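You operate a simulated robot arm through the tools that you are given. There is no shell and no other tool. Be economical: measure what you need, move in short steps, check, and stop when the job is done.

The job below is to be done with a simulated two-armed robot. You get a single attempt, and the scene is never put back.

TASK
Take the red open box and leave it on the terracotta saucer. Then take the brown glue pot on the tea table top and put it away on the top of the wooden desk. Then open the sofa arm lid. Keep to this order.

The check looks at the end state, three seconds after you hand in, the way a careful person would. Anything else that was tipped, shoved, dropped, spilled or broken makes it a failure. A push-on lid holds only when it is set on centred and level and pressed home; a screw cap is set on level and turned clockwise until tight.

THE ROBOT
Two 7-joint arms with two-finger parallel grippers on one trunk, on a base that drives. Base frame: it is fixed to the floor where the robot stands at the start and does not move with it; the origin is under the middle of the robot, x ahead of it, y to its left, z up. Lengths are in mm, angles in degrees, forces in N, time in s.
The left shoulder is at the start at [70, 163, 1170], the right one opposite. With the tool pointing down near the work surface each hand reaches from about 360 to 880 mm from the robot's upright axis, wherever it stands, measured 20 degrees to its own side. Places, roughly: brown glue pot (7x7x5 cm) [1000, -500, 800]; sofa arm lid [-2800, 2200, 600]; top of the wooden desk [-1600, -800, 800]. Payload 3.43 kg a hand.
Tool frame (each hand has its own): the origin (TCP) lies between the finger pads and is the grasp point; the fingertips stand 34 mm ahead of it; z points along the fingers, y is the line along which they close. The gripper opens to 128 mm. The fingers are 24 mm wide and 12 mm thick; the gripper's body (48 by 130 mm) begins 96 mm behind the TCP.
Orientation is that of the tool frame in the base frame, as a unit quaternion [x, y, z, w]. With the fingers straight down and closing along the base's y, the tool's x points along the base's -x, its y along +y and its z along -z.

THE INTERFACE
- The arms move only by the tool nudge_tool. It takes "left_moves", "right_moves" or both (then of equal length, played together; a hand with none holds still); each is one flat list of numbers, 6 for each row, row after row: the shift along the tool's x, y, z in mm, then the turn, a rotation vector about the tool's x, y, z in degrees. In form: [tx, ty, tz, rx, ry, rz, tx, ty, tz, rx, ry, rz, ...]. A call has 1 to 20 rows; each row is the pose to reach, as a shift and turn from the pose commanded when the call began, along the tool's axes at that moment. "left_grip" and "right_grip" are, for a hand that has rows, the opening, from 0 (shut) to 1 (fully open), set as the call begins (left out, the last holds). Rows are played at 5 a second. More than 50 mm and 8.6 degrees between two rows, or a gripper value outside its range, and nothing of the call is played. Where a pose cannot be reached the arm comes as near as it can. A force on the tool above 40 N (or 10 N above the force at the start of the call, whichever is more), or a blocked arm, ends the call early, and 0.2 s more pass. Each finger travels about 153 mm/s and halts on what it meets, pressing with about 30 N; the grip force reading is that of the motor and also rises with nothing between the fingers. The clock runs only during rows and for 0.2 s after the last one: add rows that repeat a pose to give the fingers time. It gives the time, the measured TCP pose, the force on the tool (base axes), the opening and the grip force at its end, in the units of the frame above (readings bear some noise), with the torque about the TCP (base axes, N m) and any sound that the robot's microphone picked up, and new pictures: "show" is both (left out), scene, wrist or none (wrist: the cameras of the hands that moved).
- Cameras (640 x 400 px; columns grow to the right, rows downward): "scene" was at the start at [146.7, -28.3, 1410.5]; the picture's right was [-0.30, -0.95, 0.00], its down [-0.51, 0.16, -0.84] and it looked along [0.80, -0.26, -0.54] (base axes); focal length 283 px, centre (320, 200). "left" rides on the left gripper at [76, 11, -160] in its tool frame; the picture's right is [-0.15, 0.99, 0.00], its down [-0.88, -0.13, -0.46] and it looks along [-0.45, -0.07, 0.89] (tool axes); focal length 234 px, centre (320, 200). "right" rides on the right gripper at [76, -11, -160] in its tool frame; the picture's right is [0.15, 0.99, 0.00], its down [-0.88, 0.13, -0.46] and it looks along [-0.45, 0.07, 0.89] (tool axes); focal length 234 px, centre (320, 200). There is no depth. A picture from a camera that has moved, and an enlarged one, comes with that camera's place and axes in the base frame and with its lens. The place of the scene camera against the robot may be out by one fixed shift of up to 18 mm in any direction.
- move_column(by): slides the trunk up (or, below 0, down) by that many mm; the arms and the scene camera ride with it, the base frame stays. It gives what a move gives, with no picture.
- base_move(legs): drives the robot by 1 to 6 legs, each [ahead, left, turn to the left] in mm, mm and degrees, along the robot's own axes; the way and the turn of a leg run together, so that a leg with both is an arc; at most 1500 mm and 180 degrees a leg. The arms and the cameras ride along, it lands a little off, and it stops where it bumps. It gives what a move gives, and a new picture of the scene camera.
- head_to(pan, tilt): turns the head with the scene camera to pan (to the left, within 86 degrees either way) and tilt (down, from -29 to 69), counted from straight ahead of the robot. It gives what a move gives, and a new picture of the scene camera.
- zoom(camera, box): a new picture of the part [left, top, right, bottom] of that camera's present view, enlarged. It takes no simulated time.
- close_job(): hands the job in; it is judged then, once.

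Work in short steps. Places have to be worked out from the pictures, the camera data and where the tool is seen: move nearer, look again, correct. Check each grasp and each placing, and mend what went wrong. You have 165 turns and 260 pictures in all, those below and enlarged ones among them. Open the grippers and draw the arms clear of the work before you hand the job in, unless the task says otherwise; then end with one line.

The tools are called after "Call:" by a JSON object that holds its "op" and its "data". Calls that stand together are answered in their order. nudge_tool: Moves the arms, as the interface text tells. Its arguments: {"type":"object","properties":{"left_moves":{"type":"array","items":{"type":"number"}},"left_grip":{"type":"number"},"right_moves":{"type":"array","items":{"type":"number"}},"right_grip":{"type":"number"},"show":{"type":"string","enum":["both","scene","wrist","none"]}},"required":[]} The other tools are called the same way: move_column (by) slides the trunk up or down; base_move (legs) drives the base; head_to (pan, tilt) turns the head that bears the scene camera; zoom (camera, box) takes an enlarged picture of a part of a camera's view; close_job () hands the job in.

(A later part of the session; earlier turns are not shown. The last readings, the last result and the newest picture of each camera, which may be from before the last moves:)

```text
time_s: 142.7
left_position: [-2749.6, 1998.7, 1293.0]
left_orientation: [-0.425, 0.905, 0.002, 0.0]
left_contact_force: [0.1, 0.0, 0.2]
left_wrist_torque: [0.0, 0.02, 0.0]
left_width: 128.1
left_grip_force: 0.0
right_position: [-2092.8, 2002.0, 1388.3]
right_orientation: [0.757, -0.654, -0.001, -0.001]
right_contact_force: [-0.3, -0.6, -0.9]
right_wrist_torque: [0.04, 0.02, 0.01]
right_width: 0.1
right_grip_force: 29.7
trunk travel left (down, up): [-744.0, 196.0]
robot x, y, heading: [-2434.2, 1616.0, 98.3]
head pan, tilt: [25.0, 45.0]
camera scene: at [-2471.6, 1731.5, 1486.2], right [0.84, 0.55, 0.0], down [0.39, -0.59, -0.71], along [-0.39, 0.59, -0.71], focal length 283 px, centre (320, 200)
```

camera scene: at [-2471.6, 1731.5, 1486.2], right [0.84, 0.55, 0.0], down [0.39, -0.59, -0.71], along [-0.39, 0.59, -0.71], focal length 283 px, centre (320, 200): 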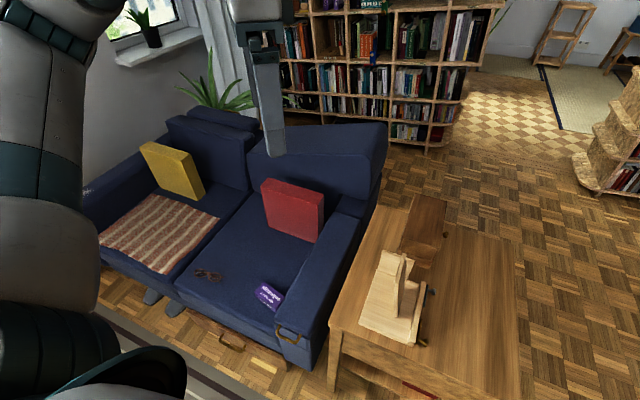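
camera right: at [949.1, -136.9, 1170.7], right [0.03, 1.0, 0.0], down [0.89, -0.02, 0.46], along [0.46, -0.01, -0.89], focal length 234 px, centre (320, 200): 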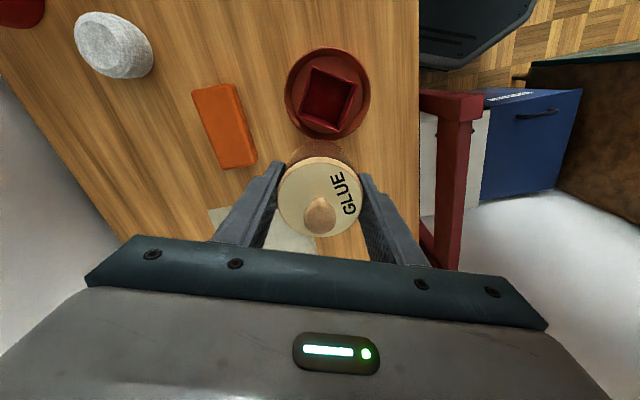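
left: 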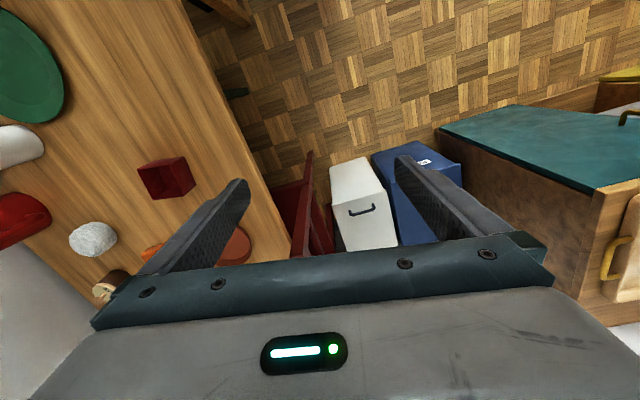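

Yaw works. I continue to 90°, move above the bar at (-2733,1935), narrow the gripper to ~32 mm, and lower the trunk 300 mm.

Call:
{"op": "nudge_tool", "data": {"left_grip": 0.25, "left_moves": [8, -11, 0, 0, 0, 8.3, 16, -22, 0, 0, 0, 16.7, 24, -33, 0, 0, 0, 25, 32, -44, 0, 0, 0, 33.4, 38, -54, 0, 0, 0, 41.8, 38, -54, 0, 0, 0, 41.8], "show": "none"}}

Call:
{"op": "move_column", "data": {"by": -300}}

Call:
{"op": "zoom", "data": {"camera": "left", "box": [0, 0, 640, 400]}}

```text
time_s: 144.1
left_position: [-2733.3, 1937.7, 1289.7]
left_orientation: [-0.072, 0.997, 0.001, 0.0]
left_contact_force: [0.0, -0.3, 0.4]
left_wrist_torque: [-0.02, 0.0, 0.02]
left_width: 31.9
left_grip_force: 0.1
right_position: [-2094.0, 2005.4, 1386.4]
right_orientation: [0.756, -0.654, -0.001, 0.0]
right_contact_force: [0.6, -0.1, -0.8]
right_wrist_torque: [-0.06, -0.04, 0.01]
right_width: 0.0
right_grip_force: 30.6
trunk travel left (down, up): [-744.0, 196.0]
robot x, y, heading: [-2430.5, 1619.2, 98.3]
head pan, tilt: [25.0, 45.0]
```

```text
time_s: 147.1
left_position: [-2732.8, 1937.1, 990.0]
left_orientation: [-0.074, 0.997, 0.002, -0.001]
left_contact_force: [0.5, 0.7, -0.3]
left_wrist_torque: [-0.01, -0.01, 0.01]
left_width: 31.9
left_grip_force: 0.0
right_position: [-2093.3, 2004.6, 1086.7]
right_orientation: [0.757, -0.654, -0.001, 0.0]
right_contact_force: [0.3, 0.0, -0.5]
right_wrist_torque: [-0.02, 0.02, 0.01]
right_width: 0.0
right_grip_force: 29.9
trunk travel left (down, up): [-444.0, 496.0]
robot x, y, heading: [-2430.7, 1616.5, 98.3]
head pan, tilt: [25.0, 45.0]
```

```text
1.00 times, centred on (320, 200) of left (not enlarged: the box is as wide or as high as the picture)
camera zoom: at [-2807.6, 1936.4, 1149.1], right [0.0, 1.0, 0.0], down [0.89, 0.0, 0.46], along [0.46, 0.0, -0.89], focal length 234 px, centre (320, 200)
```

zoom: 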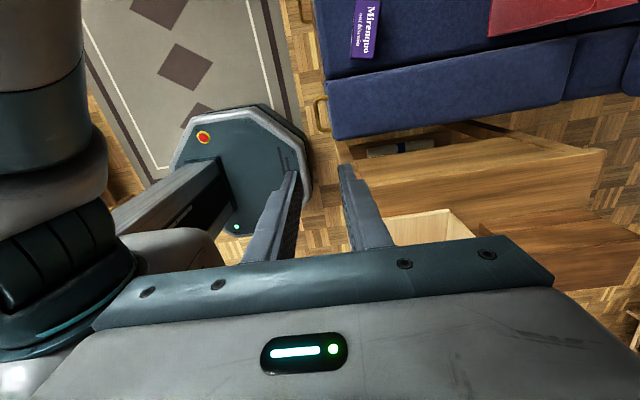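

I zoom on the handle in this view.

Call:
{"op": "zoom", "data": {"camera": "left", "box": [280, 70, 380, 160]}}

```text
4.44 times, centred on (330, 115) of left
camera zoom: at [-2807.6, 1936.4, 1149.1], right [0.0, 1.0, 0.0], down [0.89, 0.0, 0.46], along [0.46, 0.0, -0.89], focal length 1041 px, centre (276, 578)
```

zoom: 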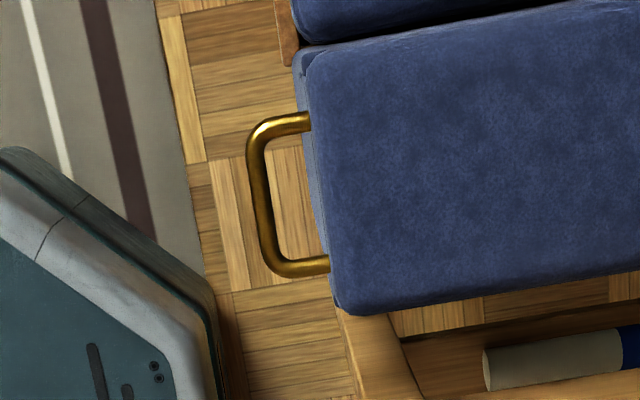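

Bar centre is at about (-2731,1929). I shift y by -8 mm, set the opening to 24 mm, and lower 270 mm to look again.

Call:
{"op": "nudge_tool", "data": {"left_grip": 0.19, "left_moves": [-2, -9, 0, 0, 0, 0, -2, -9, 0, 0, 0, 0, -2, -9, 0, 0, 0, 0], "show": "none"}}

Call:
{"op": "move_column", "data": {"by": -270}}

Call:
{"op": "zoom", "data": {"camera": "left", "box": [240, 70, 400, 210]}}

Call:
{"op": "zoom", "data": {"camera": "scene", "box": [0, 0, 640, 400]}}

```text
time_s: 147.9
left_position: [-2729.7, 1929.3, 989.2]
left_orientation: [-0.074, 0.997, 0.002, 0.0]
left_contact_force: [0.3, 0.1, -0.5]
left_wrist_torque: [0.03, 0.01, -0.02]
left_width: 24.3
left_grip_force: 0.0
right_position: [-2093.8, 2004.0, 1086.9]
right_orientation: [0.757, -0.653, -0.001, 0.0]
right_contact_force: [-0.5, 0.3, -0.5]
right_wrist_torque: [0.02, 0.01, 0.0]
right_width: 0.0
right_grip_force: 30.0
trunk travel left (down, up): [-444.0, 496.0]
robot x, y, heading: [-2431.9, 1614.8, 98.4]
head pan, tilt: [25.0, 45.0]
```

```text
time_s: 150.6
left_position: [-2728.5, 1928.2, 720.0]
left_orientation: [-0.075, 0.997, 0.002, -0.001]
left_contact_force: [-0.3, -0.6, 0.5]
left_wrist_torque: [0.0, 0.01, 0.05]
left_width: 24.3
left_grip_force: 0.0
right_position: [-2093.9, 2004.6, 817.4]
right_orientation: [0.756, -0.655, 0.0, 0.0]
right_contact_force: [0.4, -0.2, 0.9]
right_wrist_torque: [0.01, -0.01, 0.01]
right_width: 0.0
right_grip_force: 30.1
trunk travel left (down, up): [-174.0, 766.0]
robot x, y, heading: [-2433.2, 1620.1, 98.4]
head pan, tilt: [25.0, 45.0]
```

```text
2.86 times, centred on (320, 140) of left
camera zoom: at [-2804.5, 1928.1, 879.0], right [0.0, 1.0, 0.0], down [0.89, 0.0, 0.46], along [0.46, 0.0, -0.89], focal length 669 px, centre (320, 371)
```

zoom: 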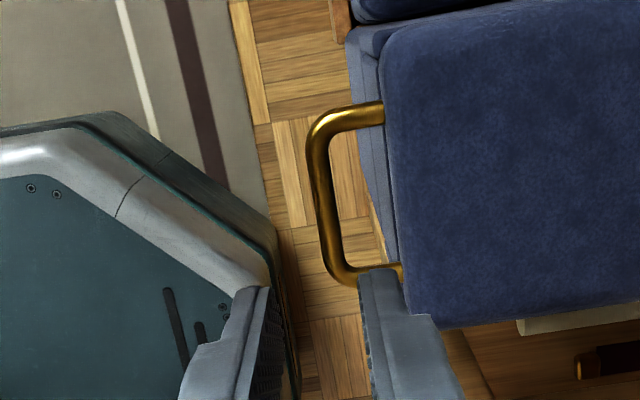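

```text
1.00 times, centred on (320, 200) of scene (not enlarged: the box is as wide or as high as the picture)
camera zoom: at [-2472.0, 1733.8, 915.9], right [0.84, 0.55, 0.0], down [0.39, -0.59, -0.71], along [-0.39, 0.59, -0.71], focal length 283 px, centre (320, 200)
```

zoom: 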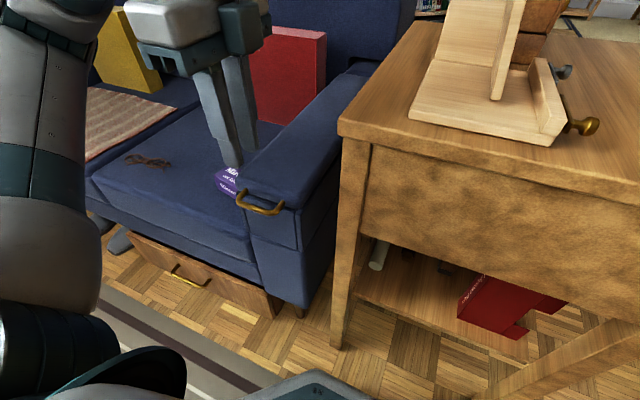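

Bar and TCP are aligned (bar y≈1929). I lower 85 mm so the tips are near bar height, then look.

Call:
{"op": "move_column", "data": {"by": -85}}

Call:
{"op": "zoom", "data": {"camera": "left", "box": [240, 90, 400, 230]}}

Call:
{"op": "zoom", "data": {"camera": "scene", "box": [180, 60, 340, 200]}}

```text
time_s: 151.8
left_position: [-2730.3, 1927.2, 635.8]
left_orientation: [-0.074, 0.997, 0.002, 0.0]
left_contact_force: [0.4, -0.4, 0.0]
left_wrist_torque: [-0.04, -0.02, 0.0]
left_width: 24.1
left_grip_force: 0.1
right_position: [-2094.1, 2004.0, 731.6]
right_orientation: [0.756, -0.654, -0.001, -0.001]
right_contact_force: [0.5, -0.2, 0.3]
right_wrist_torque: [0.02, -0.02, -0.03]
right_width: 0.0
right_grip_force: 29.7
trunk travel left (down, up): [-89.0, 851.0]
robot x, y, heading: [-2428.9, 1616.8, 98.2]
head pan, tilt: [25.0, 45.0]
```

```text
2.86 times, centred on (320, 160) of left
camera zoom: at [-2804.5, 1928.1, 794.1], right [0.0, 1.0, 0.0], down [0.89, 0.0, 0.46], along [0.46, 0.0, -0.89], focal length 669 px, centre (320, 314)
```

zoom: 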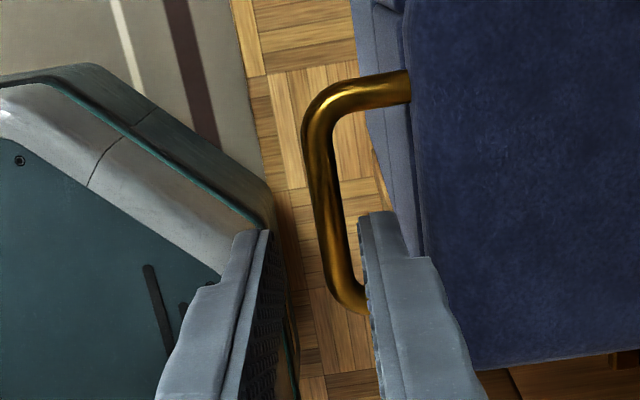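

```text
2.86 times, centred on (260, 130) of scene
camera zoom: at [-2472.0, 1733.7, 831.0], right [0.84, 0.55, 0.0], down [0.39, -0.59, -0.71], along [-0.39, 0.59, -0.71], focal length 807 px, centre (491, 400)
```

zoom: 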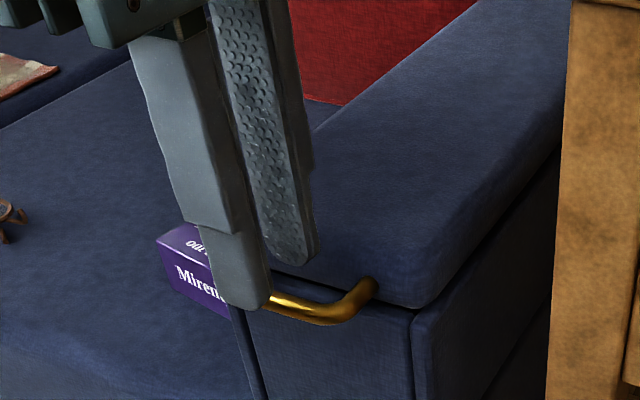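

Alignment is good: the rear finger lines up with the gap. I lower 30 mm, then check.

Call:
{"op": "move_column", "data": {"by": -30}}

Call:
{"op": "zoom", "data": {"camera": "scene", "box": [180, 30, 340, 170]}}

Call:
{"op": "zoom", "data": {"camera": "left", "box": [240, 90, 400, 230]}}

```text
time_s: 152.6
left_position: [-2729.9, 1928.6, 605.6]
left_orientation: [-0.074, 0.997, 0.002, -0.001]
left_contact_force: [-0.1, -0.3, -0.1]
left_wrist_torque: [-0.01, 0.02, -0.01]
left_width: 24.4
left_grip_force: 0.1
right_position: [-2094.2, 2005.2, 701.6]
right_orientation: [0.757, -0.653, -0.001, 0.001]
right_contact_force: [0.4, -0.1, 0.6]
right_wrist_torque: [0.0, 0.01, 0.02]
right_width: 0.0
right_grip_force: 30.2
trunk travel left (down, up): [-59.0, 881.0]
robot x, y, heading: [-2430.2, 1613.7, 98.5]
head pan, tilt: [25.0, 45.0]
```

```text
2.86 times, centred on (260, 100) of scene
camera zoom: at [-2472.0, 1733.7, 800.9], right [0.84, 0.55, 0.0], down [0.39, -0.59, -0.71], along [-0.39, 0.59, -0.71], focal length 807 px, centre (491, 486)
```

zoom: 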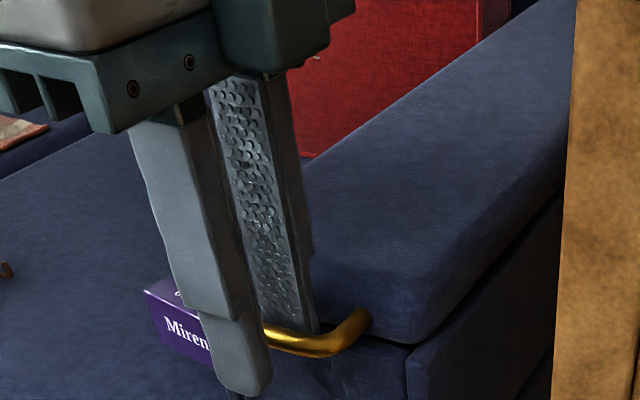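

```text
2.86 times, centred on (320, 160) of left
camera zoom: at [-2804.5, 1928.1, 764.0], right [0.0, 1.0, 0.0], down [0.89, 0.0, 0.46], along [0.46, 0.0, -0.89], focal length 669 px, centre (320, 314)
```

zoom: 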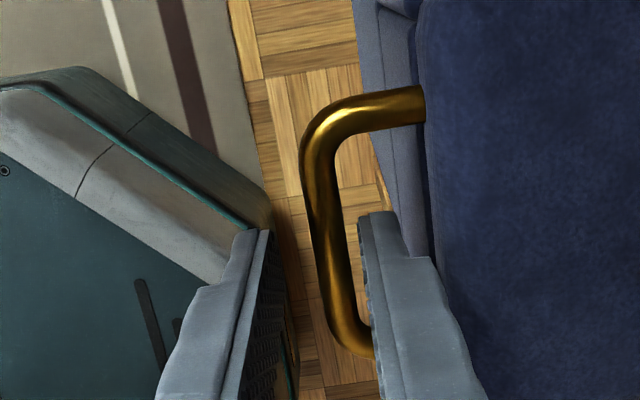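

The fingers straddle the bar. I lower 20 mm more and close.

Call:
{"op": "move_column", "data": {"by": -18}}

Call:
{"op": "nudge_tool", "data": {"left_grip": 0, "left_moves": [0, 0, 0, 0, 0, 0, 0, 0, 0, 0, 0, 0, 0, 0, 0, 0, 0, 0], "show": "none"}}

Call:
{"op": "zoom", "data": {"camera": "scene", "box": [180, 10, 340, 150]}}

```text
time_s: 153.2
left_position: [-2729.3, 1929.1, 587.1]
left_orientation: [-0.074, 0.997, 0.002, 0.0]
left_contact_force: [1.2, 0.2, -0.7]
left_wrist_torque: [-0.04, 0.01, -0.02]
left_width: 24.3
left_grip_force: 0.1
right_position: [-2093.9, 2003.0, 683.9]
right_orientation: [0.757, -0.654, -0.001, 0.0]
right_contact_force: [0.1, 0.1, 0.6]
right_wrist_torque: [-0.04, 0.04, 0.0]
right_width: 0.3
right_grip_force: 29.9
trunk travel left (down, up): [-41.0, 899.0]
robot x, y, heading: [-2431.5, 1621.3, 98.4]
head pan, tilt: [25.0, 45.0]
```

```text
time_s: 153.7
left_position: [-2731.3, 1933.8, 586.7]
left_orientation: [-0.079, 0.997, 0.005, 0.001]
left_contact_force: [-1.8, 9.7, -1.3]
left_wrist_torque: [0.02, 0.21, 1.15]
left_width: 10.1
left_grip_force: 43.4
right_position: [-2093.7, 2005.8, 683.0]
right_orientation: [0.756, -0.654, 0.0, 0.0]
right_contact_force: [0.7, 0.5, -0.5]
right_wrist_torque: [-0.02, 0.02, 0.03]
right_width: 0.2
right_grip_force: 29.9
trunk travel left (down, up): [-41.0, 899.0]
robot x, y, heading: [-2428.3, 1617.1, 98.3]
head pan, tilt: [25.0, 45.0]
stopped in row 2 (left hand): the force on the tool passed its limit (the readings are from after the stop); the commanded pose is now the measured one
```

```text
2.86 times, centred on (260, 80) of scene
camera zoom: at [-2472.2, 1735.6, 782.7], right [0.84, 0.55, 0.0], down [0.39, -0.59, -0.71], along [-0.39, 0.59, -0.71], focal length 807 px, centre (491, 543)
```

zoom: 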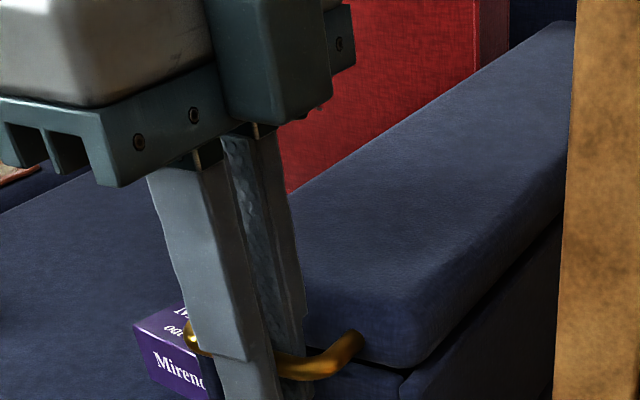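

Handle gripped (10 mm). Now I lift gently 30 mm to feel the lid's hinge.

Call:
{"op": "nudge_tool", "data": {"left_moves": [0, 0.2, -10, 0, 0, 0, 0, 0.5, -20, 0, 0, 0, 0, 1, -30, 0, 0, 0, 0, 1, -30, 0, 0, 0], "show": "scene"}}

```text
time_s: 154.7
left_position: [-2731.1, 1934.9, 617.2]
left_orientation: [-0.078, 0.997, 0.005, 0.0]
left_contact_force: [-4.4, 12.2, -3.4]
left_wrist_torque: [-0.18, 0.53, 1.04]
left_width: 10.2
left_grip_force: 44.2
right_position: [-2093.9, 2004.9, 682.8]
right_orientation: [0.756, -0.654, -0.001, 0.0]
right_contact_force: [-0.1, 0.4, 0.0]
right_wrist_torque: [-0.02, -0.02, 0.0]
right_width: 0.0
right_grip_force: 29.9
trunk travel left (down, up): [-41.0, 899.0]
robot x, y, heading: [-2432.8, 1619.7, 98.3]
head pan, tilt: [25.0, 45.0]
camera scene: at [-2472.4, 1735.7, 782.8], right [0.84, 0.55, 0.0], down [0.39, -0.59, -0.71], along [-0.39, 0.59, -0.71], focal length 283 px, centre (320, 200)
```

scene: 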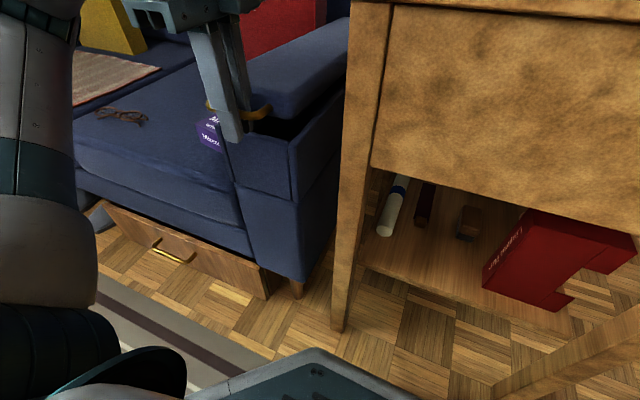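

The lid rises at the front, so the hinge is at the rear. I follow the arc (R≈505) up to 150 mm.

Call:
{"op": "nudge_tool", "data": {"left_moves": [0, 1.3, -15, 0, 0, 0, 0, 2.7, -30, 0, 0, 0, 0, 5, -45, 0, 0, 0, 0, 7.2, -60, 0, 0, 0, 0, 10, -75, 0, 0, 0, 0, 13.5, -90, 0, 0, 0, 0, 17.5, -105, 0, 0, 0, 0, 22, -120, 0, 0, 0, 0, 22, -120, 0, 0, 0], "show": "scene"}}

```text
time_s: 156.7
left_position: [-2733.3, 1952.0, 739.7]
left_orientation: [-0.076, 0.997, 0.006, 0.001]
left_contact_force: [3.3, -29.5, 5.5]
left_wrist_torque: [-0.23, 0.44, 1.03]
left_width: 9.7
left_grip_force: 43.9
right_position: [-2093.5, 2003.9, 684.8]
right_orientation: [0.756, -0.654, -0.002, -0.001]
right_contact_force: [0.5, 0.1, -0.3]
right_wrist_torque: [0.0, 0.0, 0.01]
right_width: 0.2
right_grip_force: 29.9
trunk travel left (down, up): [-41.0, 899.0]
robot x, y, heading: [-2431.2, 1619.9, 98.4]
head pan, tilt: [25.0, 45.0]
camera scene: at [-2471.8, 1732.7, 783.3], right [0.84, 0.55, 0.0], down [0.39, -0.59, -0.71], along [-0.39, 0.59, -0.71], focal length 283 px, centre (320, 200)
```

scene: 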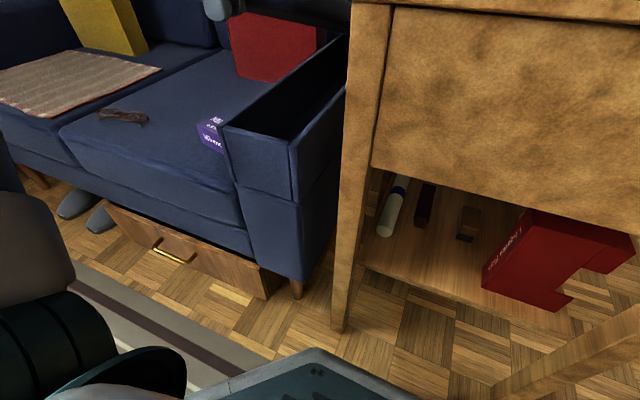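

Forces show I pushed too far in (+y): the hinge is a bit above the bar. I correct the arc model and go on to ~30°.

Call:
{"op": "nudge_tool", "data": {"left_moves": [0, -4, -10, 0, 0, 0, 0, -0.5, -23, 0, 0, 0, 0, 3, -33, 0, 0, 0, 0, 6.5, -44, 0, 0, 0, 0, 10, -54, 0, 0, 0, 0, 14.3, -64, 0, 0, 0, 0, 23, -85, 0, 0, 0, 0, 32.7, -104.5, 0, 0, 0, 0, 32.7, -104.5, 0, 0, 0], "show": "none"}}

Call:
{"op": "head_to", "data": {"pan": 25, "tilt": 15}}

```text
time_s: 158.7
left_position: [-2739.1, 1988.7, 840.9]
left_orientation: [-0.076, 0.997, 0.004, 0.001]
left_contact_force: [-2.1, 30.7, -19.1]
left_wrist_torque: [-0.08, 0.58, 1.05]
left_width: 10.5
left_grip_force: 43.5
right_position: [-2094.5, 2008.2, 682.2]
right_orientation: [0.756, -0.655, 0.001, 0.001]
right_contact_force: [0.6, 0.7, 0.5]
right_wrist_torque: [0.0, 0.01, 0.04]
right_width: 0.0
right_grip_force: 30.0
trunk travel left (down, up): [-41.0, 899.0]
robot x, y, heading: [-2432.2, 1614.9, 98.3]
head pan, tilt: [25.0, 45.0]
```

```text
time_s: 159.7
left_position: [-2740.7, 1988.8, 840.8]
left_orientation: [-0.077, 0.997, 0.003, 0.001]
left_contact_force: [0.4, 33.3, -18.7]
left_wrist_torque: [0.13, -0.11, 1.06]
left_width: 10.3
left_grip_force: 43.6
right_position: [-2094.7, 2007.9, 682.4]
right_orientation: [0.757, -0.654, 0.001, 0.002]
right_contact_force: [-0.1, 0.6, 0.4]
right_wrist_torque: [-0.01, -0.02, 0.02]
right_width: 0.3
right_grip_force: 30.2
trunk travel left (down, up): [-41.0, 899.0]
robot x, y, heading: [-2432.9, 1623.5, 98.4]
head pan, tilt: [25.0, 15.0]
camera scene: at [-2479.2, 1748.3, 828.9], right [0.84, 0.55, 0.0], down [0.14, -0.22, -0.96], along [-0.53, 0.81, -0.26], focal length 283 px, centre (320, 200)
```

scene: 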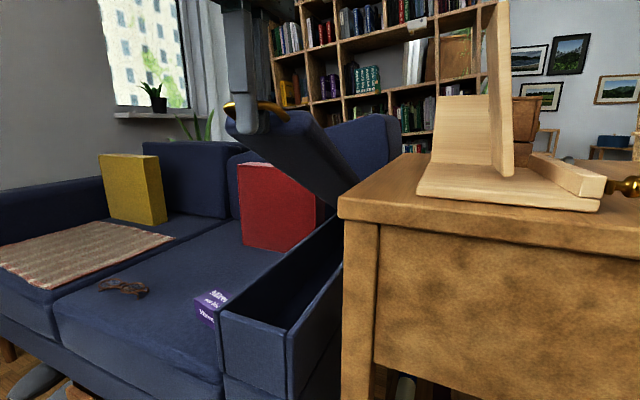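

Lid is at ~34°. Forces let me refine the arc (a≈443, h≈31), and I continue to ~48°.

Call:
{"op": "nudge_tool", "data": {"left_moves": [0, 4.5, -1, 0, 0, 0, 0, 11.7, -10.3, 0, 0, 0, 0, 20.3, -23.3, 0, 0, 0, 0, 29, -36, 0, 0, 0, 0, 38.3, -48, 0, 0, 0, 0, 48, -60.4, 0, 0, 0, 0, 58.5, -72, 0, 0, 0, 0, 69, -83.5, 0, 0, 0, 0, 69, -83.5, 0, 0, 0], "show": "scene"}}

```text
time_s: 161.2
left_position: [-2744.8, 2023.6, 901.5]
left_orientation: [-0.085, 0.996, -0.011, -0.002]
left_contact_force: [12.6, -23.0, -7.0]
left_wrist_torque: [-8.41, -2.12, 3.23]
left_width: 9.2
left_grip_force: 43.0
left hand out of reach, approached as far as the arm can: row 7
right_position: [-2092.9, 2004.6, 683.6]
right_orientation: [0.757, -0.653, -0.001, 0.0]
right_contact_force: [-0.4, -0.3, 0.7]
right_wrist_torque: [0.01, 0.04, 0.0]
right_width: 0.1
right_grip_force: 30.2
trunk travel left (down, up): [-41.0, 899.0]
robot x, y, heading: [-2428.2, 1620.0, 98.6]
head pan, tilt: [25.0, 15.0]
stopped in row 7 (left hand): the force on the tool passed its limit (the readings are from after the stop); the commanded pose is now the measured one
camera scene: at [-2478.2, 1742.9, 829.9], right [0.83, 0.55, 0.0], down [0.14, -0.22, -0.97], along [-0.53, 0.81, -0.26], focal length 283 px, centre (320, 200)
```

scene: 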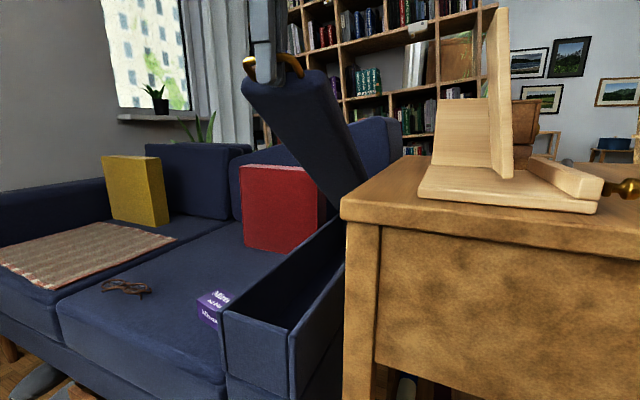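

The wrist torque shows the fingertips wedging against the lid, and the shoulder is too low for the height. I close the lid back along the arc to regrip with the trunk higher and the tool tilting along.

Call:
{"op": "nudge_tool", "data": {"left_moves": [0, -6, 15, 0, 0, 0, 0, -14.6, 36, 0, 0, 0, 0, -23, 49, 0, 0, 0, 0, -30.8, 61, 0, 0, 0, 0, -42.3, 82.4, 0, 0, 0, 0, -52.3, 103.4, 0, 0, 0, 0, -63.9, 132, 0, 0, 0, 0, -73.5, 161.6, 0, 0, 0, 0, -80.9, 191.7, 0, 0, 0, 0, -86.3, 222, 0, 0, 0, 0, -89.6, 253, 0, 0, 0, 0, -90.7, 284, 0, 0, 0, 0, -89.6, 306, 0, 0, 0, 0, -89.6, 306, 0, 0, 0], "show": "scene"}}

```text
time_s: 161.8
left_position: [-2743.0, 2009.4, 879.7]
left_orientation: [-0.083, 0.997, -0.003, -0.001]
left_contact_force: [9.2, -20.0, 6.5]
left_wrist_torque: [-1.59, -1.8, 1.41]
left_width: 9.7
left_grip_force: 43.5
right_position: [-2094.4, 2003.1, 684.3]
right_orientation: [0.757, -0.653, -0.002, 0.0]
right_contact_force: [0.3, 0.4, -0.4]
right_wrist_torque: [0.04, 0.0, 0.01]
right_width: 0.2
right_grip_force: 30.3
trunk travel left (down, up): [-41.0, 899.0]
robot x, y, heading: [-2429.9, 1615.3, 98.5]
head pan, tilt: [25.0, 15.0]
stopped in row 2 (left hand): the force on the tool passed its limit (the readings are from after the stop); the commanded pose is now the measured one
camera scene: at [-2478.0, 1741.6, 830.1], right [0.83, 0.55, 0.0], down [0.14, -0.21, -0.97], along [-0.53, 0.81, -0.26], focal length 283 px, centre (320, 200)
```

scene: 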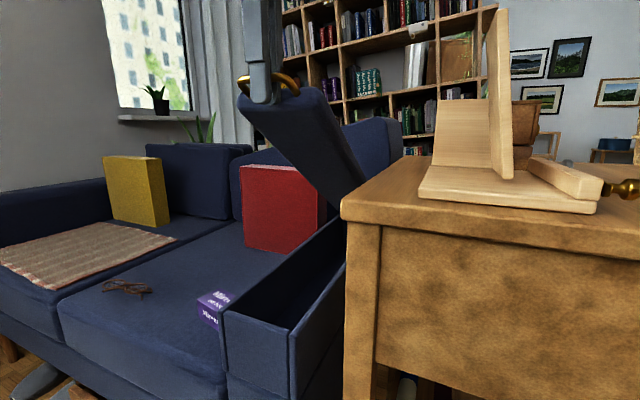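

I continue back down with a better-fitted path, relieving the y force first.

Call:
{"op": "nudge_tool", "data": {"left_moves": [0, -4, 3, 0, 0, 0, 0, -8, 14, 0, 0, 0, 0, -13, 27, 0, 0, 0, 0, -19, 39, 0, 0, 0, 0, -29, 61, 0, 0, 0, 0, -38.5, 82, 0, 0, 0, 0, -49.5, 110, 0, 0, 0, 0, -59, 140, 0, 0, 0, 0, -66.5, 170, 0, 0, 0, 0, -72, 200, 0, 0, 0, 0, -75, 231, 0, 0, 0, 0, -76, 262, 0, 0, 0, 0, -75, 286, 0, 0, 0, 0, -75, 286, 0, 0, 0], "show": "scene"}}

```text
time_s: 162.6
left_position: [-2740.3, 1993.3, 852.1]
left_orientation: [-0.081, 0.997, -0.003, -0.002]
left_contact_force: [6.9, -17.9, 6.4]
left_wrist_torque: [-0.04, -0.36, 1.03]
left_width: 10.1
left_grip_force: 43.8
right_position: [-2094.1, 2004.3, 684.2]
right_orientation: [0.758, -0.652, -0.002, -0.001]
right_contact_force: [-0.2, 0.0, 0.1]
right_wrist_torque: [0.0, -0.02, -0.01]
right_width: 0.0
right_grip_force: 29.8
trunk travel left (down, up): [-41.0, 899.0]
robot x, y, heading: [-2426.6, 1618.3, 98.2]
head pan, tilt: [25.0, 15.0]
stopped in row 4 (left hand): the force on the tool passed its limit (the readings are from after the stop); the commanded pose is now the measured one
camera scene: at [-2478.2, 1741.3, 829.9], right [0.83, 0.55, 0.0], down [0.14, -0.21, -0.97], along [-0.53, 0.81, -0.26], focal length 283 px, centre (320, 200)
```

scene: 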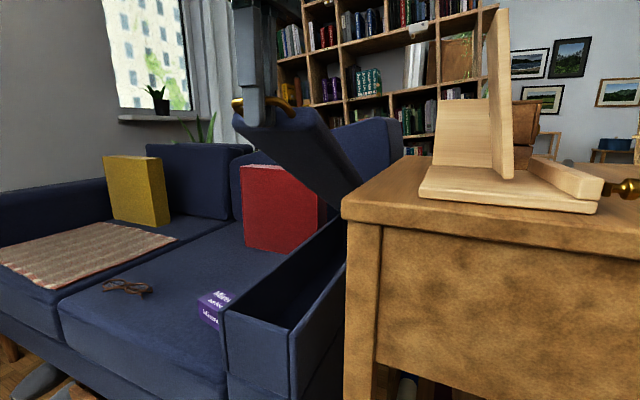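

Tangential load at the handle is near zero, suggesting the hinge may hold by itself. I relieve and open the fingers slightly to test whether the lid stays at ~36°.

Call:
{"op": "nudge_tool", "data": {"left_grip": 0.16, "left_moves": [0, 0, 0, 0, 0, 0, 0, 0, 0, 0, 0, 0, 0, 0, 0, 0, 0, 0], "show": "scene"}}

```text
time_s: 163.4
left_position: [-2742.0, 1993.4, 851.8]
left_orientation: [-0.082, 0.997, -0.002, -0.001]
left_contact_force: [7.0, -26.9, 9.0]
left_wrist_torque: [-0.72, -0.07, 0.28]
left_width: 11.2
left_grip_force: 0.2
right_position: [-2093.6, 2003.4, 685.3]
right_orientation: [0.758, -0.653, -0.002, -0.001]
right_contact_force: [-0.6, -0.9, 0.2]
right_wrist_torque: [-0.02, -0.02, 0.03]
right_width: 0.0
right_grip_force: 30.1
trunk travel left (down, up): [-41.0, 899.0]
robot x, y, heading: [-2431.9, 1613.6, 98.5]
head pan, tilt: [25.0, 15.0]
camera scene: at [-2478.0, 1740.8, 830.2], right [0.83, 0.55, 0.0], down [0.14, -0.21, -0.97], along [-0.53, 0.81, -0.26], focal length 283 px, centre (320, 200)
```

scene: 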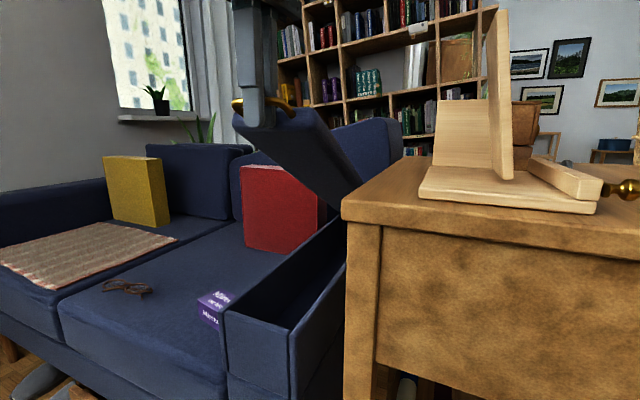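

The rear finger is touching the lid face behind it. I shift the hand 6 mm toward the robot.

Call:
{"op": "nudge_tool", "data": {"left_grip": 0.16, "left_moves": [0, -3, 0, 0, 0, 0, 0, -6, 0, 0, 0, 0, 0, -6, 0, 0, 0, 0], "show": "scene"}}

Call:
{"op": "zoom", "data": {"camera": "scene", "box": [190, 50, 350, 180]}}

```text
time_s: 164.2
left_position: [-2740.3, 1990.4, 850.2]
left_orientation: [-0.081, 0.997, -0.004, -0.001]
left_contact_force: [4.3, -10.4, 0.6]
left_wrist_torque: [-0.33, -0.18, 0.01]
left_width: 14.6
left_grip_force: 0.1
right_position: [-2095.0, 2004.3, 684.2]
right_orientation: [0.757, -0.653, -0.001, 0.001]
right_contact_force: [0.1, -0.2, -0.3]
right_wrist_torque: [-0.02, -0.01, -0.01]
right_width: 0.0
right_grip_force: 30.3
trunk travel left (down, up): [-41.0, 899.0]
robot x, y, heading: [-2433.2, 1619.1, 98.4]
head pan, tilt: [25.0, 15.0]
camera scene: at [-2478.5, 1742.9, 829.8], right [0.83, 0.55, 0.0], down [0.14, -0.22, -0.97], along [-0.53, 0.81, -0.26], focal length 283 px, centre (320, 200)
```

scene: 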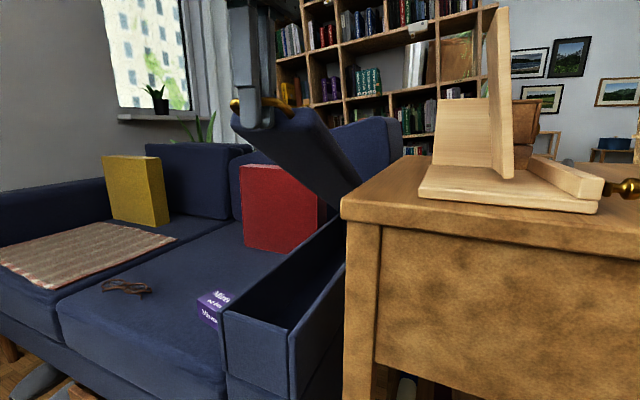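

```text
3.08 times, centred on (270, 115) of scene
camera zoom: at [-2478.5, 1742.9, 829.8], right [0.83, 0.55, 0.0], down [0.14, -0.22, -0.97], along [-0.53, 0.81, -0.26], focal length 870 px, centre (474, 462)
```

zoom: 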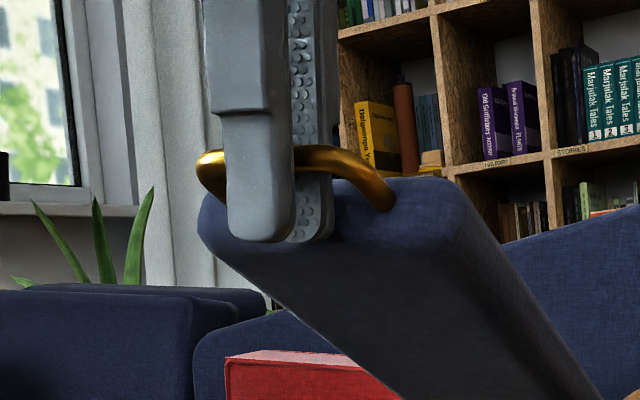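

The tips reach too deep past the bar. I slide the loosened fingers up ~15 mm and back a little to see if the lid stays.

Call:
{"op": "nudge_tool", "data": {"left_grip": 0.19, "left_moves": [0, -3, -3, 0, 0, 0, 0, -6, -8, 0, 0, 0, 0, -6, -15, 0, 0, 0, 0, -6, -15, 0, 0, 0], "show": "none"}}

Call:
{"op": "zoom", "data": {"camera": "scene", "box": [190, 50, 350, 180]}}

```text
time_s: 165.2
left_position: [-2739.3, 1985.3, 864.4]
left_orientation: [-0.082, 0.997, -0.003, -0.002]
left_contact_force: [0.6, -0.2, 0.5]
left_wrist_torque: [0.02, 0.02, -0.02]
left_width: 24.4
left_grip_force: 0.0
right_position: [-2095.4, 2004.8, 683.6]
right_orientation: [0.758, -0.653, -0.001, 0.0]
right_contact_force: [0.6, -0.1, -0.1]
right_wrist_torque: [-0.01, 0.0, 0.03]
right_width: 0.0
right_grip_force: 30.7
trunk travel left (down, up): [-41.0, 899.0]
robot x, y, heading: [-2429.1, 1617.1, 98.4]
head pan, tilt: [25.0, 15.0]
```

```text
3.08 times, centred on (270, 115) of scene
camera zoom: at [-2478.9, 1743.4, 829.7], right [0.83, 0.55, 0.0], down [0.14, -0.22, -0.97], along [-0.53, 0.81, -0.26], focal length 870 px, centre (474, 462)
```

zoom: 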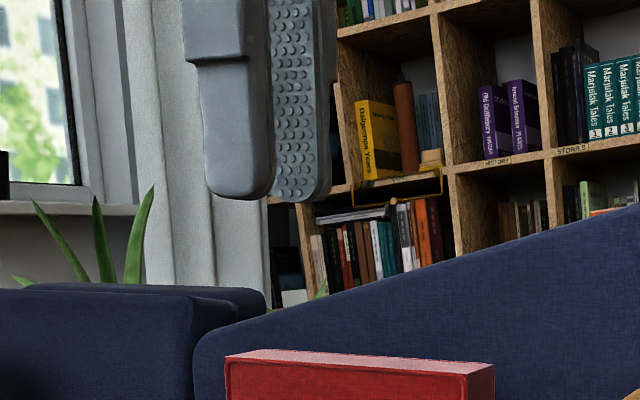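

The lid fell closed, so it doesn't hold at 36°. I check the scene is undisturbed.

Call:
{"op": "head_to", "data": {"pan": 25, "tilt": 40}}

```text
time_s: 166.1
left_position: [-2739.0, 1986.1, 863.7]
left_orientation: [-0.082, 0.997, -0.002, -0.001]
left_contact_force: [0.1, 0.2, -0.5]
left_wrist_torque: [0.0, 0.0, -0.01]
left_width: 24.3
left_grip_force: 0.0
right_position: [-2095.2, 2005.5, 683.2]
right_orientation: [0.758, -0.652, 0.0, 0.001]
right_contact_force: [0.3, -0.1, -0.4]
right_wrist_torque: [0.03, 0.01, -0.02]
right_width: 0.0
right_grip_force: 30.0
trunk travel left (down, up): [-41.0, 899.0]
robot x, y, heading: [-2430.7, 1620.0, 98.4]
head pan, tilt: [25.0, 40.0]
camera scene: at [-2474.2, 1736.3, 790.2], right [0.83, 0.55, 0.0], down [0.35, -0.54, -0.77], along [-0.42, 0.64, -0.64], focal length 283 px, centre (320, 200)
```

scene: 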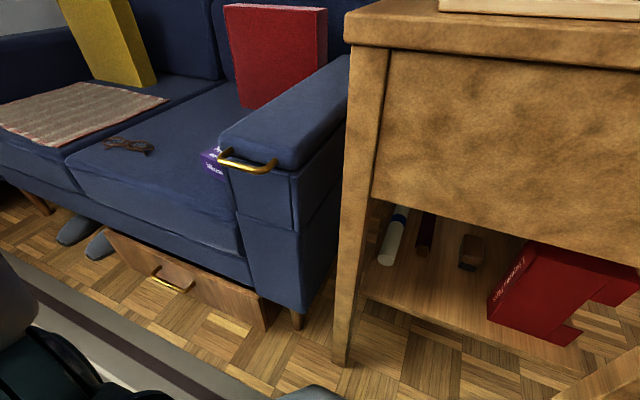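

Nothing disturbed. For the second try I raise the trunk 440 mm so the arm has height to spare, and drive 40 mm closer.

Call:
{"op": "move_column", "data": {"by": 440}}

Call:
{"op": "base_move", "data": {"legs": [[40, 0, 0]]}}

```text
refused: 440 is not a number from -400 to 400
```

```text
time_s: 167.0
left_position: [-2745.3, 2025.5, 865.2]
left_orientation: [-0.081, 0.997, -0.005, -0.001]
left_contact_force: [-0.1, -0.6, -0.9]
left_wrist_torque: [0.01, -0.02, -0.02]
left_width: 24.4
left_grip_force: 0.0
right_position: [-2099.8, 2044.0, 683.5]
right_orientation: [0.758, -0.653, -0.001, 0.0]
right_contact_force: [1.3, -0.4, -0.2]
right_wrist_torque: [-0.05, 0.03, -0.02]
right_width: 0.0
right_grip_force: 29.9
trunk travel left (down, up): [-41.0, 899.0]
robot x, y, heading: [-2436.0, 1652.9, 98.5]
head pan, tilt: [25.0, 40.0]
camera scene: at [-2480.2, 1775.9, 790.1], right [0.83, 0.55, 0.0], down [0.35, -0.54, -0.77], along [-0.42, 0.64, -0.64], focal length 283 px, centre (320, 200)
```

scene: 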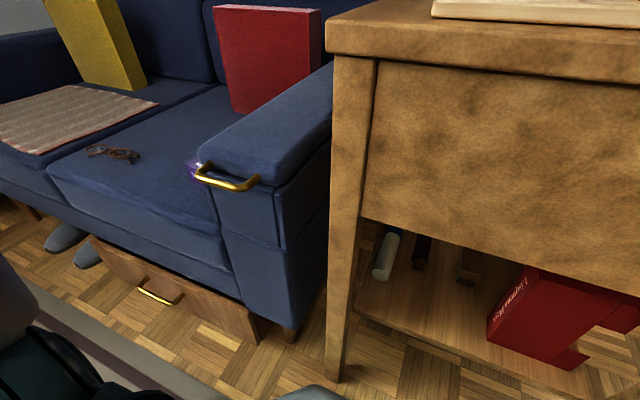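

I raise the trunk 400, then lower the left arm relative to the shoulder back over the bar.

Call:
{"op": "move_column", "data": {"by": 400}}

Call:
{"op": "nudge_tool", "data": {"left_moves": [1, -24, 40, 0, 0, 0, 2, -48, 80, 0, 0, 0, 3, -72, 120, 0, 0, 0, 4, -97, 160, 0, 0, 0, 4, -97, 208, 0, 0, 0, 4, -97, 256, 0, 0, 0, 4, -97, 304, 0, 0, 0, 4, -97, 352, 0, 0, 0, 4, -97, 400, 0, 0, 0, 4, -97, 448, 0, 0, 0, 4, -97, 496, 0, 0, 0, 4, -97, 545, 0, 0, 0, 4, -97, 545, 0, 0, 0], "show": "none"}}

Call:
{"op": "zoom", "data": {"camera": "left", "box": [240, 70, 400, 210]}}

```text
time_s: 170.8
left_position: [-2746.0, 2025.5, 1264.9]
left_orientation: [-0.082, 0.997, -0.003, -0.001]
left_contact_force: [-0.3, 0.1, 0.4]
left_wrist_torque: [-0.02, -0.02, -0.02]
left_width: 24.0
left_grip_force: 0.0
right_position: [-2099.6, 2045.1, 1084.1]
right_orientation: [0.757, -0.653, 0.0, 0.001]
right_contact_force: [-0.5, -0.2, 0.1]
right_wrist_torque: [0.01, -0.01, -0.01]
right_width: 0.0
right_grip_force: 29.8
trunk travel left (down, up): [-441.0, 499.0]
robot x, y, heading: [-2436.4, 1653.9, 98.5]
head pan, tilt: [25.0, 40.0]
```

```text
time_s: 173.6
left_position: [-2749.3, 1994.1, 718.6]
left_orientation: [-0.082, 0.997, -0.004, -0.001]
left_contact_force: [0.4, -0.1, -0.1]
left_wrist_torque: [0.02, -0.02, 0.02]
left_width: 24.5
left_grip_force: 0.1
left hand out of reach, approached as far as the arm can: row 8, 9, 10, 11, 12, 13
right_position: [-2101.2, 2043.9, 1082.8]
right_orientation: [0.758, -0.653, -0.001, 0.0]
right_contact_force: [0.5, 0.1, 0.1]
right_wrist_torque: [-0.04, 0.02, 0.02]
right_width: 0.1
right_grip_force: 29.6
trunk travel left (down, up): [-441.0, 499.0]
robot x, y, heading: [-2440.7, 1658.7, 98.3]
head pan, tilt: [25.0, 40.0]
```

```text
2.86 times, centred on (320, 140) of left
camera zoom: at [-2824.0, 1993.4, 877.3], right [-0.02, 1.0, -0.01], down [0.89, 0.02, 0.45], along [0.45, 0.0, -0.89], focal length 669 px, centre (320, 371)
```

zoom: 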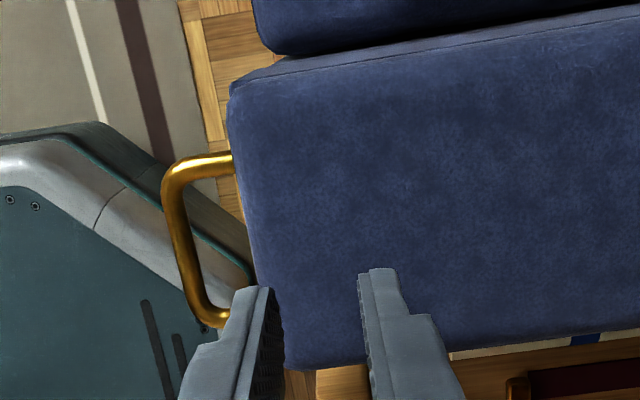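

The start pose is too close for this orientation. Better plan: hook the bar from below with horizontal closed fingers, lift with the trunk, then push the lid from underneath. I raise the hand, unwind the yaw, and back the base 250 mm.

Call:
{"op": "nudge_tool", "data": {"left_grip": 0, "left_moves": [0, 0, -45, 0, 0, 0, 0, 0, -90, 0, 0, 0, 0, 0, -135, 0, 0, -8, 0, 0, -180, 0, 0, -16, 0, 0, -225, 0, 0, -24, 0, 0, -225, 0, 0, -32, 0, 0, -225, 0, 0, -40, 0, 0, -225, 0, 0, -48, 0, 0, -225, 0, 0, -56, 0, 0, -225, 0, 0, -64, 0, 0, -225, 0, 0, -72, 0, 0, -225, 0, 0, -80, 0, 0, -225, 0, 0, -88, 0, 0, -225, 0, 0, -89], "show": "none"}}

Call:
{"op": "base_move", "data": {"legs": [[-250, 0, 0]]}}

```text
time_s: 176.6
left_position: [-2748.7, 1995.4, 943.1]
left_orientation: [0.758, -0.652, 0.001, 0.004]
left_contact_force: [0.4, -0.7, 0.5]
left_wrist_torque: [0.0, -0.01, 0.0]
left_width: 0.0
left_grip_force: 30.8
right_position: [-2101.0, 2044.7, 1083.5]
right_orientation: [0.757, -0.653, 0.0, 0.001]
right_contact_force: [0.0, 0.4, 0.2]
right_wrist_torque: [0.03, -0.03, 0.02]
right_width: 0.0
right_grip_force: 30.1
trunk travel left (down, up): [-441.0, 499.0]
robot x, y, heading: [-2435.2, 1657.1, 98.6]
head pan, tilt: [25.0, 40.0]
```

```text
time_s: 178.4
left_position: [-2714.2, 1747.9, 943.0]
left_orientation: [0.758, -0.652, 0.001, 0.002]
left_contact_force: [0.9, -0.3, -0.1]
left_wrist_torque: [0.04, 0.03, 0.03]
left_width: 0.0
left_grip_force: 29.8
right_position: [-2062.9, 1797.5, 1083.5]
right_orientation: [0.758, -0.652, -0.001, 0.001]
right_contact_force: [0.5, -0.4, -0.4]
right_wrist_torque: [0.02, 0.03, 0.01]
right_width: 0.4
right_grip_force: 29.8
trunk travel left (down, up): [-441.0, 499.0]
robot x, y, heading: [-2401.7, 1409.6, 98.6]
head pan, tilt: [25.0, 40.0]
camera scene: at [-2443.1, 1527.3, 1190.3], right [0.83, 0.55, 0.0], down [0.36, -0.53, -0.77], along [-0.42, 0.64, -0.64], focal length 283 px, centre (320, 200)
```

scene: 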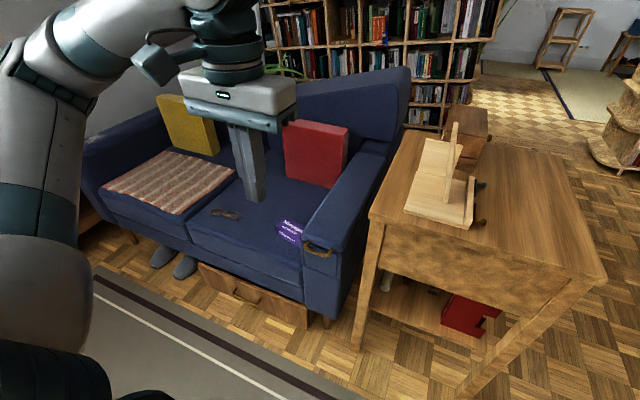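

I move the left hand forward 150 mm while pitching it up to horizontal.

Call:
{"op": "nudge_tool", "data": {"left_moves": [-15, 0, 0, 0, -8.2, 0, -30, 0, 0, 0, -16.4, 0, -45, 0, 0, 0, -24.6, 0, -60, 0, 0, 0, -32.8, 0, -75, 0, 0, 0, -41, 0, -90, 0, 0, 0, -49.2, 0, -105, 0, 0, 0, -57.4, 0, -120, 0, 0, 0, -65.6, 0, -135, 0, 0, 0, -73.8, 0, -150, 0, 0, 0, -82, 0, -150, 0, 0, 0, -90, 0, -150, 0, 0, 0, -90, 0], "show": "scene"}}

```text
time_s: 181.0
left_position: [-2755.2, 1978.6, 935.5]
left_orientation: [0.537, -0.463, -0.536, -0.459]
left_contact_force: [0.1, 0.5, -0.4]
left_wrist_torque: [0.02, 0.04, 0.03]
left_width: 0.1
left_grip_force: 29.7
left hand out of reach, approached as far as the arm can: row 4, 5, 6, 7, 8, 9, 10, 11, 12
right_position: [-2064.2, 1797.8, 1082.8]
right_orientation: [0.758, -0.653, -0.002, 0.0]
right_contact_force: [0.9, -0.1, -0.3]
right_wrist_torque: [-0.02, 0.0, 0.03]
right_width: 0.0
right_grip_force: 30.3
trunk travel left (down, up): [-441.0, 499.0]
robot x, y, heading: [-2399.9, 1410.9, 98.6]
head pan, tilt: [25.0, 40.0]
camera scene: at [-2442.7, 1528.2, 1190.2], right [0.83, 0.55, 0.0], down [0.36, -0.54, -0.77], along [-0.42, 0.64, -0.64], focal length 283 px, centre (320, 200)
```

scene: 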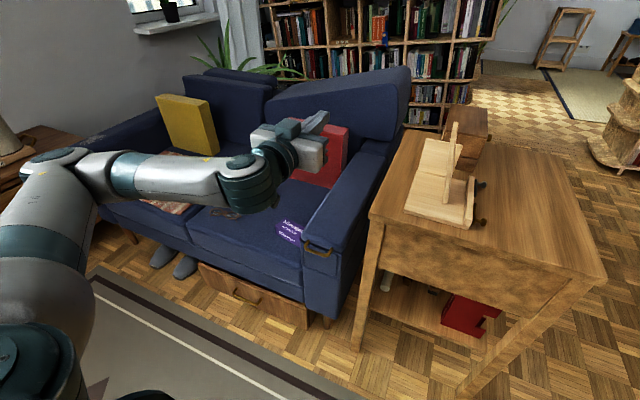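

The hand is horizontal now. I back the base another 85 mm so the hand can get in front of the bar, then check.

Call:
{"op": "base_move", "data": {"legs": [[-85, 0, 0]]}}

Call:
{"op": "move_column", "data": {"by": -300}}

Call:
{"op": "head_to", "data": {"pan": 25, "tilt": 25}}

```text
time_s: 182.1
left_position: [-2742.7, 1893.4, 936.5]
left_orientation: [0.536, -0.464, -0.535, -0.46]
left_contact_force: [-0.3, -0.2, 0.3]
left_wrist_torque: [-0.03, -0.02, 0.03]
left_width: 0.0
left_grip_force: 30.0
right_position: [-2051.5, 1712.6, 1083.4]
right_orientation: [0.758, -0.652, -0.002, 0.0]
right_contact_force: [1.3, 0.0, -0.2]
right_wrist_torque: [0.03, 0.03, -0.01]
right_width: 0.0
right_grip_force: 29.9
trunk travel left (down, up): [-441.0, 499.0]
robot x, y, heading: [-2388.0, 1327.1, 98.6]
head pan, tilt: [25.0, 40.0]
camera scene: at [-2430.4, 1443.3, 1190.3], right [0.83, 0.55, 0.0], down [0.36, -0.53, -0.77], along [-0.42, 0.64, -0.64], focal length 283 px, centre (320, 200)
```

scene: 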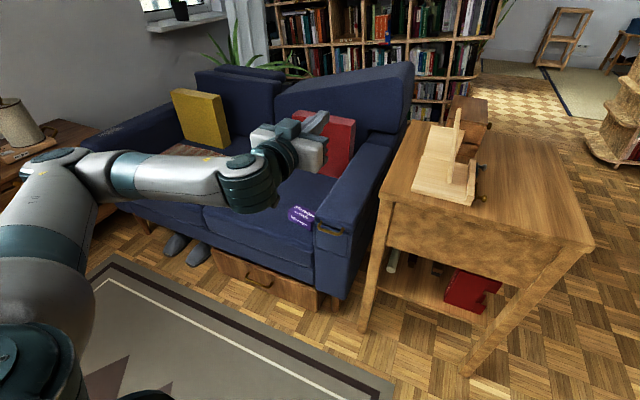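

```text
time_s: 185.1
left_position: [-2744.0, 1893.9, 636.5]
left_orientation: [0.537, -0.464, -0.535, -0.459]
left_contact_force: [0.6, 0.8, 0.0]
left_wrist_torque: [-0.03, 0.0, 0.01]
left_width: 0.0
left_grip_force: 29.8
right_position: [-2052.5, 1713.6, 783.6]
right_orientation: [0.758, -0.652, -0.002, 0.0]
right_contact_force: [-0.1, -0.4, 0.0]
right_wrist_torque: [0.01, -0.03, -0.02]
right_width: 0.0
right_grip_force: 29.7
trunk travel left (down, up): [-141.0, 799.0]
robot x, y, heading: [-2384.0, 1324.3, 98.7]
head pan, tilt: [25.0, 40.0]
```

```text
time_s: 185.9
left_position: [-2742.8, 1894.8, 636.4]
left_orientation: [0.537, -0.464, -0.535, -0.459]
left_contact_force: [0.6, -0.5, 0.2]
left_wrist_torque: [0.01, 0.02, -0.02]
left_width: 0.0
left_grip_force: 30.8
right_position: [-2051.4, 1713.6, 783.5]
right_orientation: [0.758, -0.652, -0.001, 0.0]
right_contact_force: [-0.4, 0.7, -0.2]
right_wrist_torque: [-0.04, 0.0, 0.0]
right_width: 0.0
right_grip_force: 30.3
trunk travel left (down, up): [-141.0, 799.0]
robot x, y, heading: [-2387.1, 1325.3, 98.6]
head pan, tilt: [25.0, 25.0]
camera scene: at [-2434.5, 1450.5, 913.4], right [0.83, 0.55, 0.0], down [0.23, -0.35, -0.91], along [-0.5, 0.75, -0.42], focal length 283 px, centre (320, 200)
```

scene: 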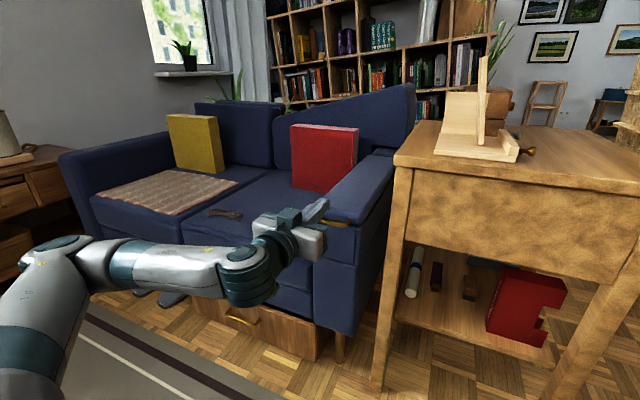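

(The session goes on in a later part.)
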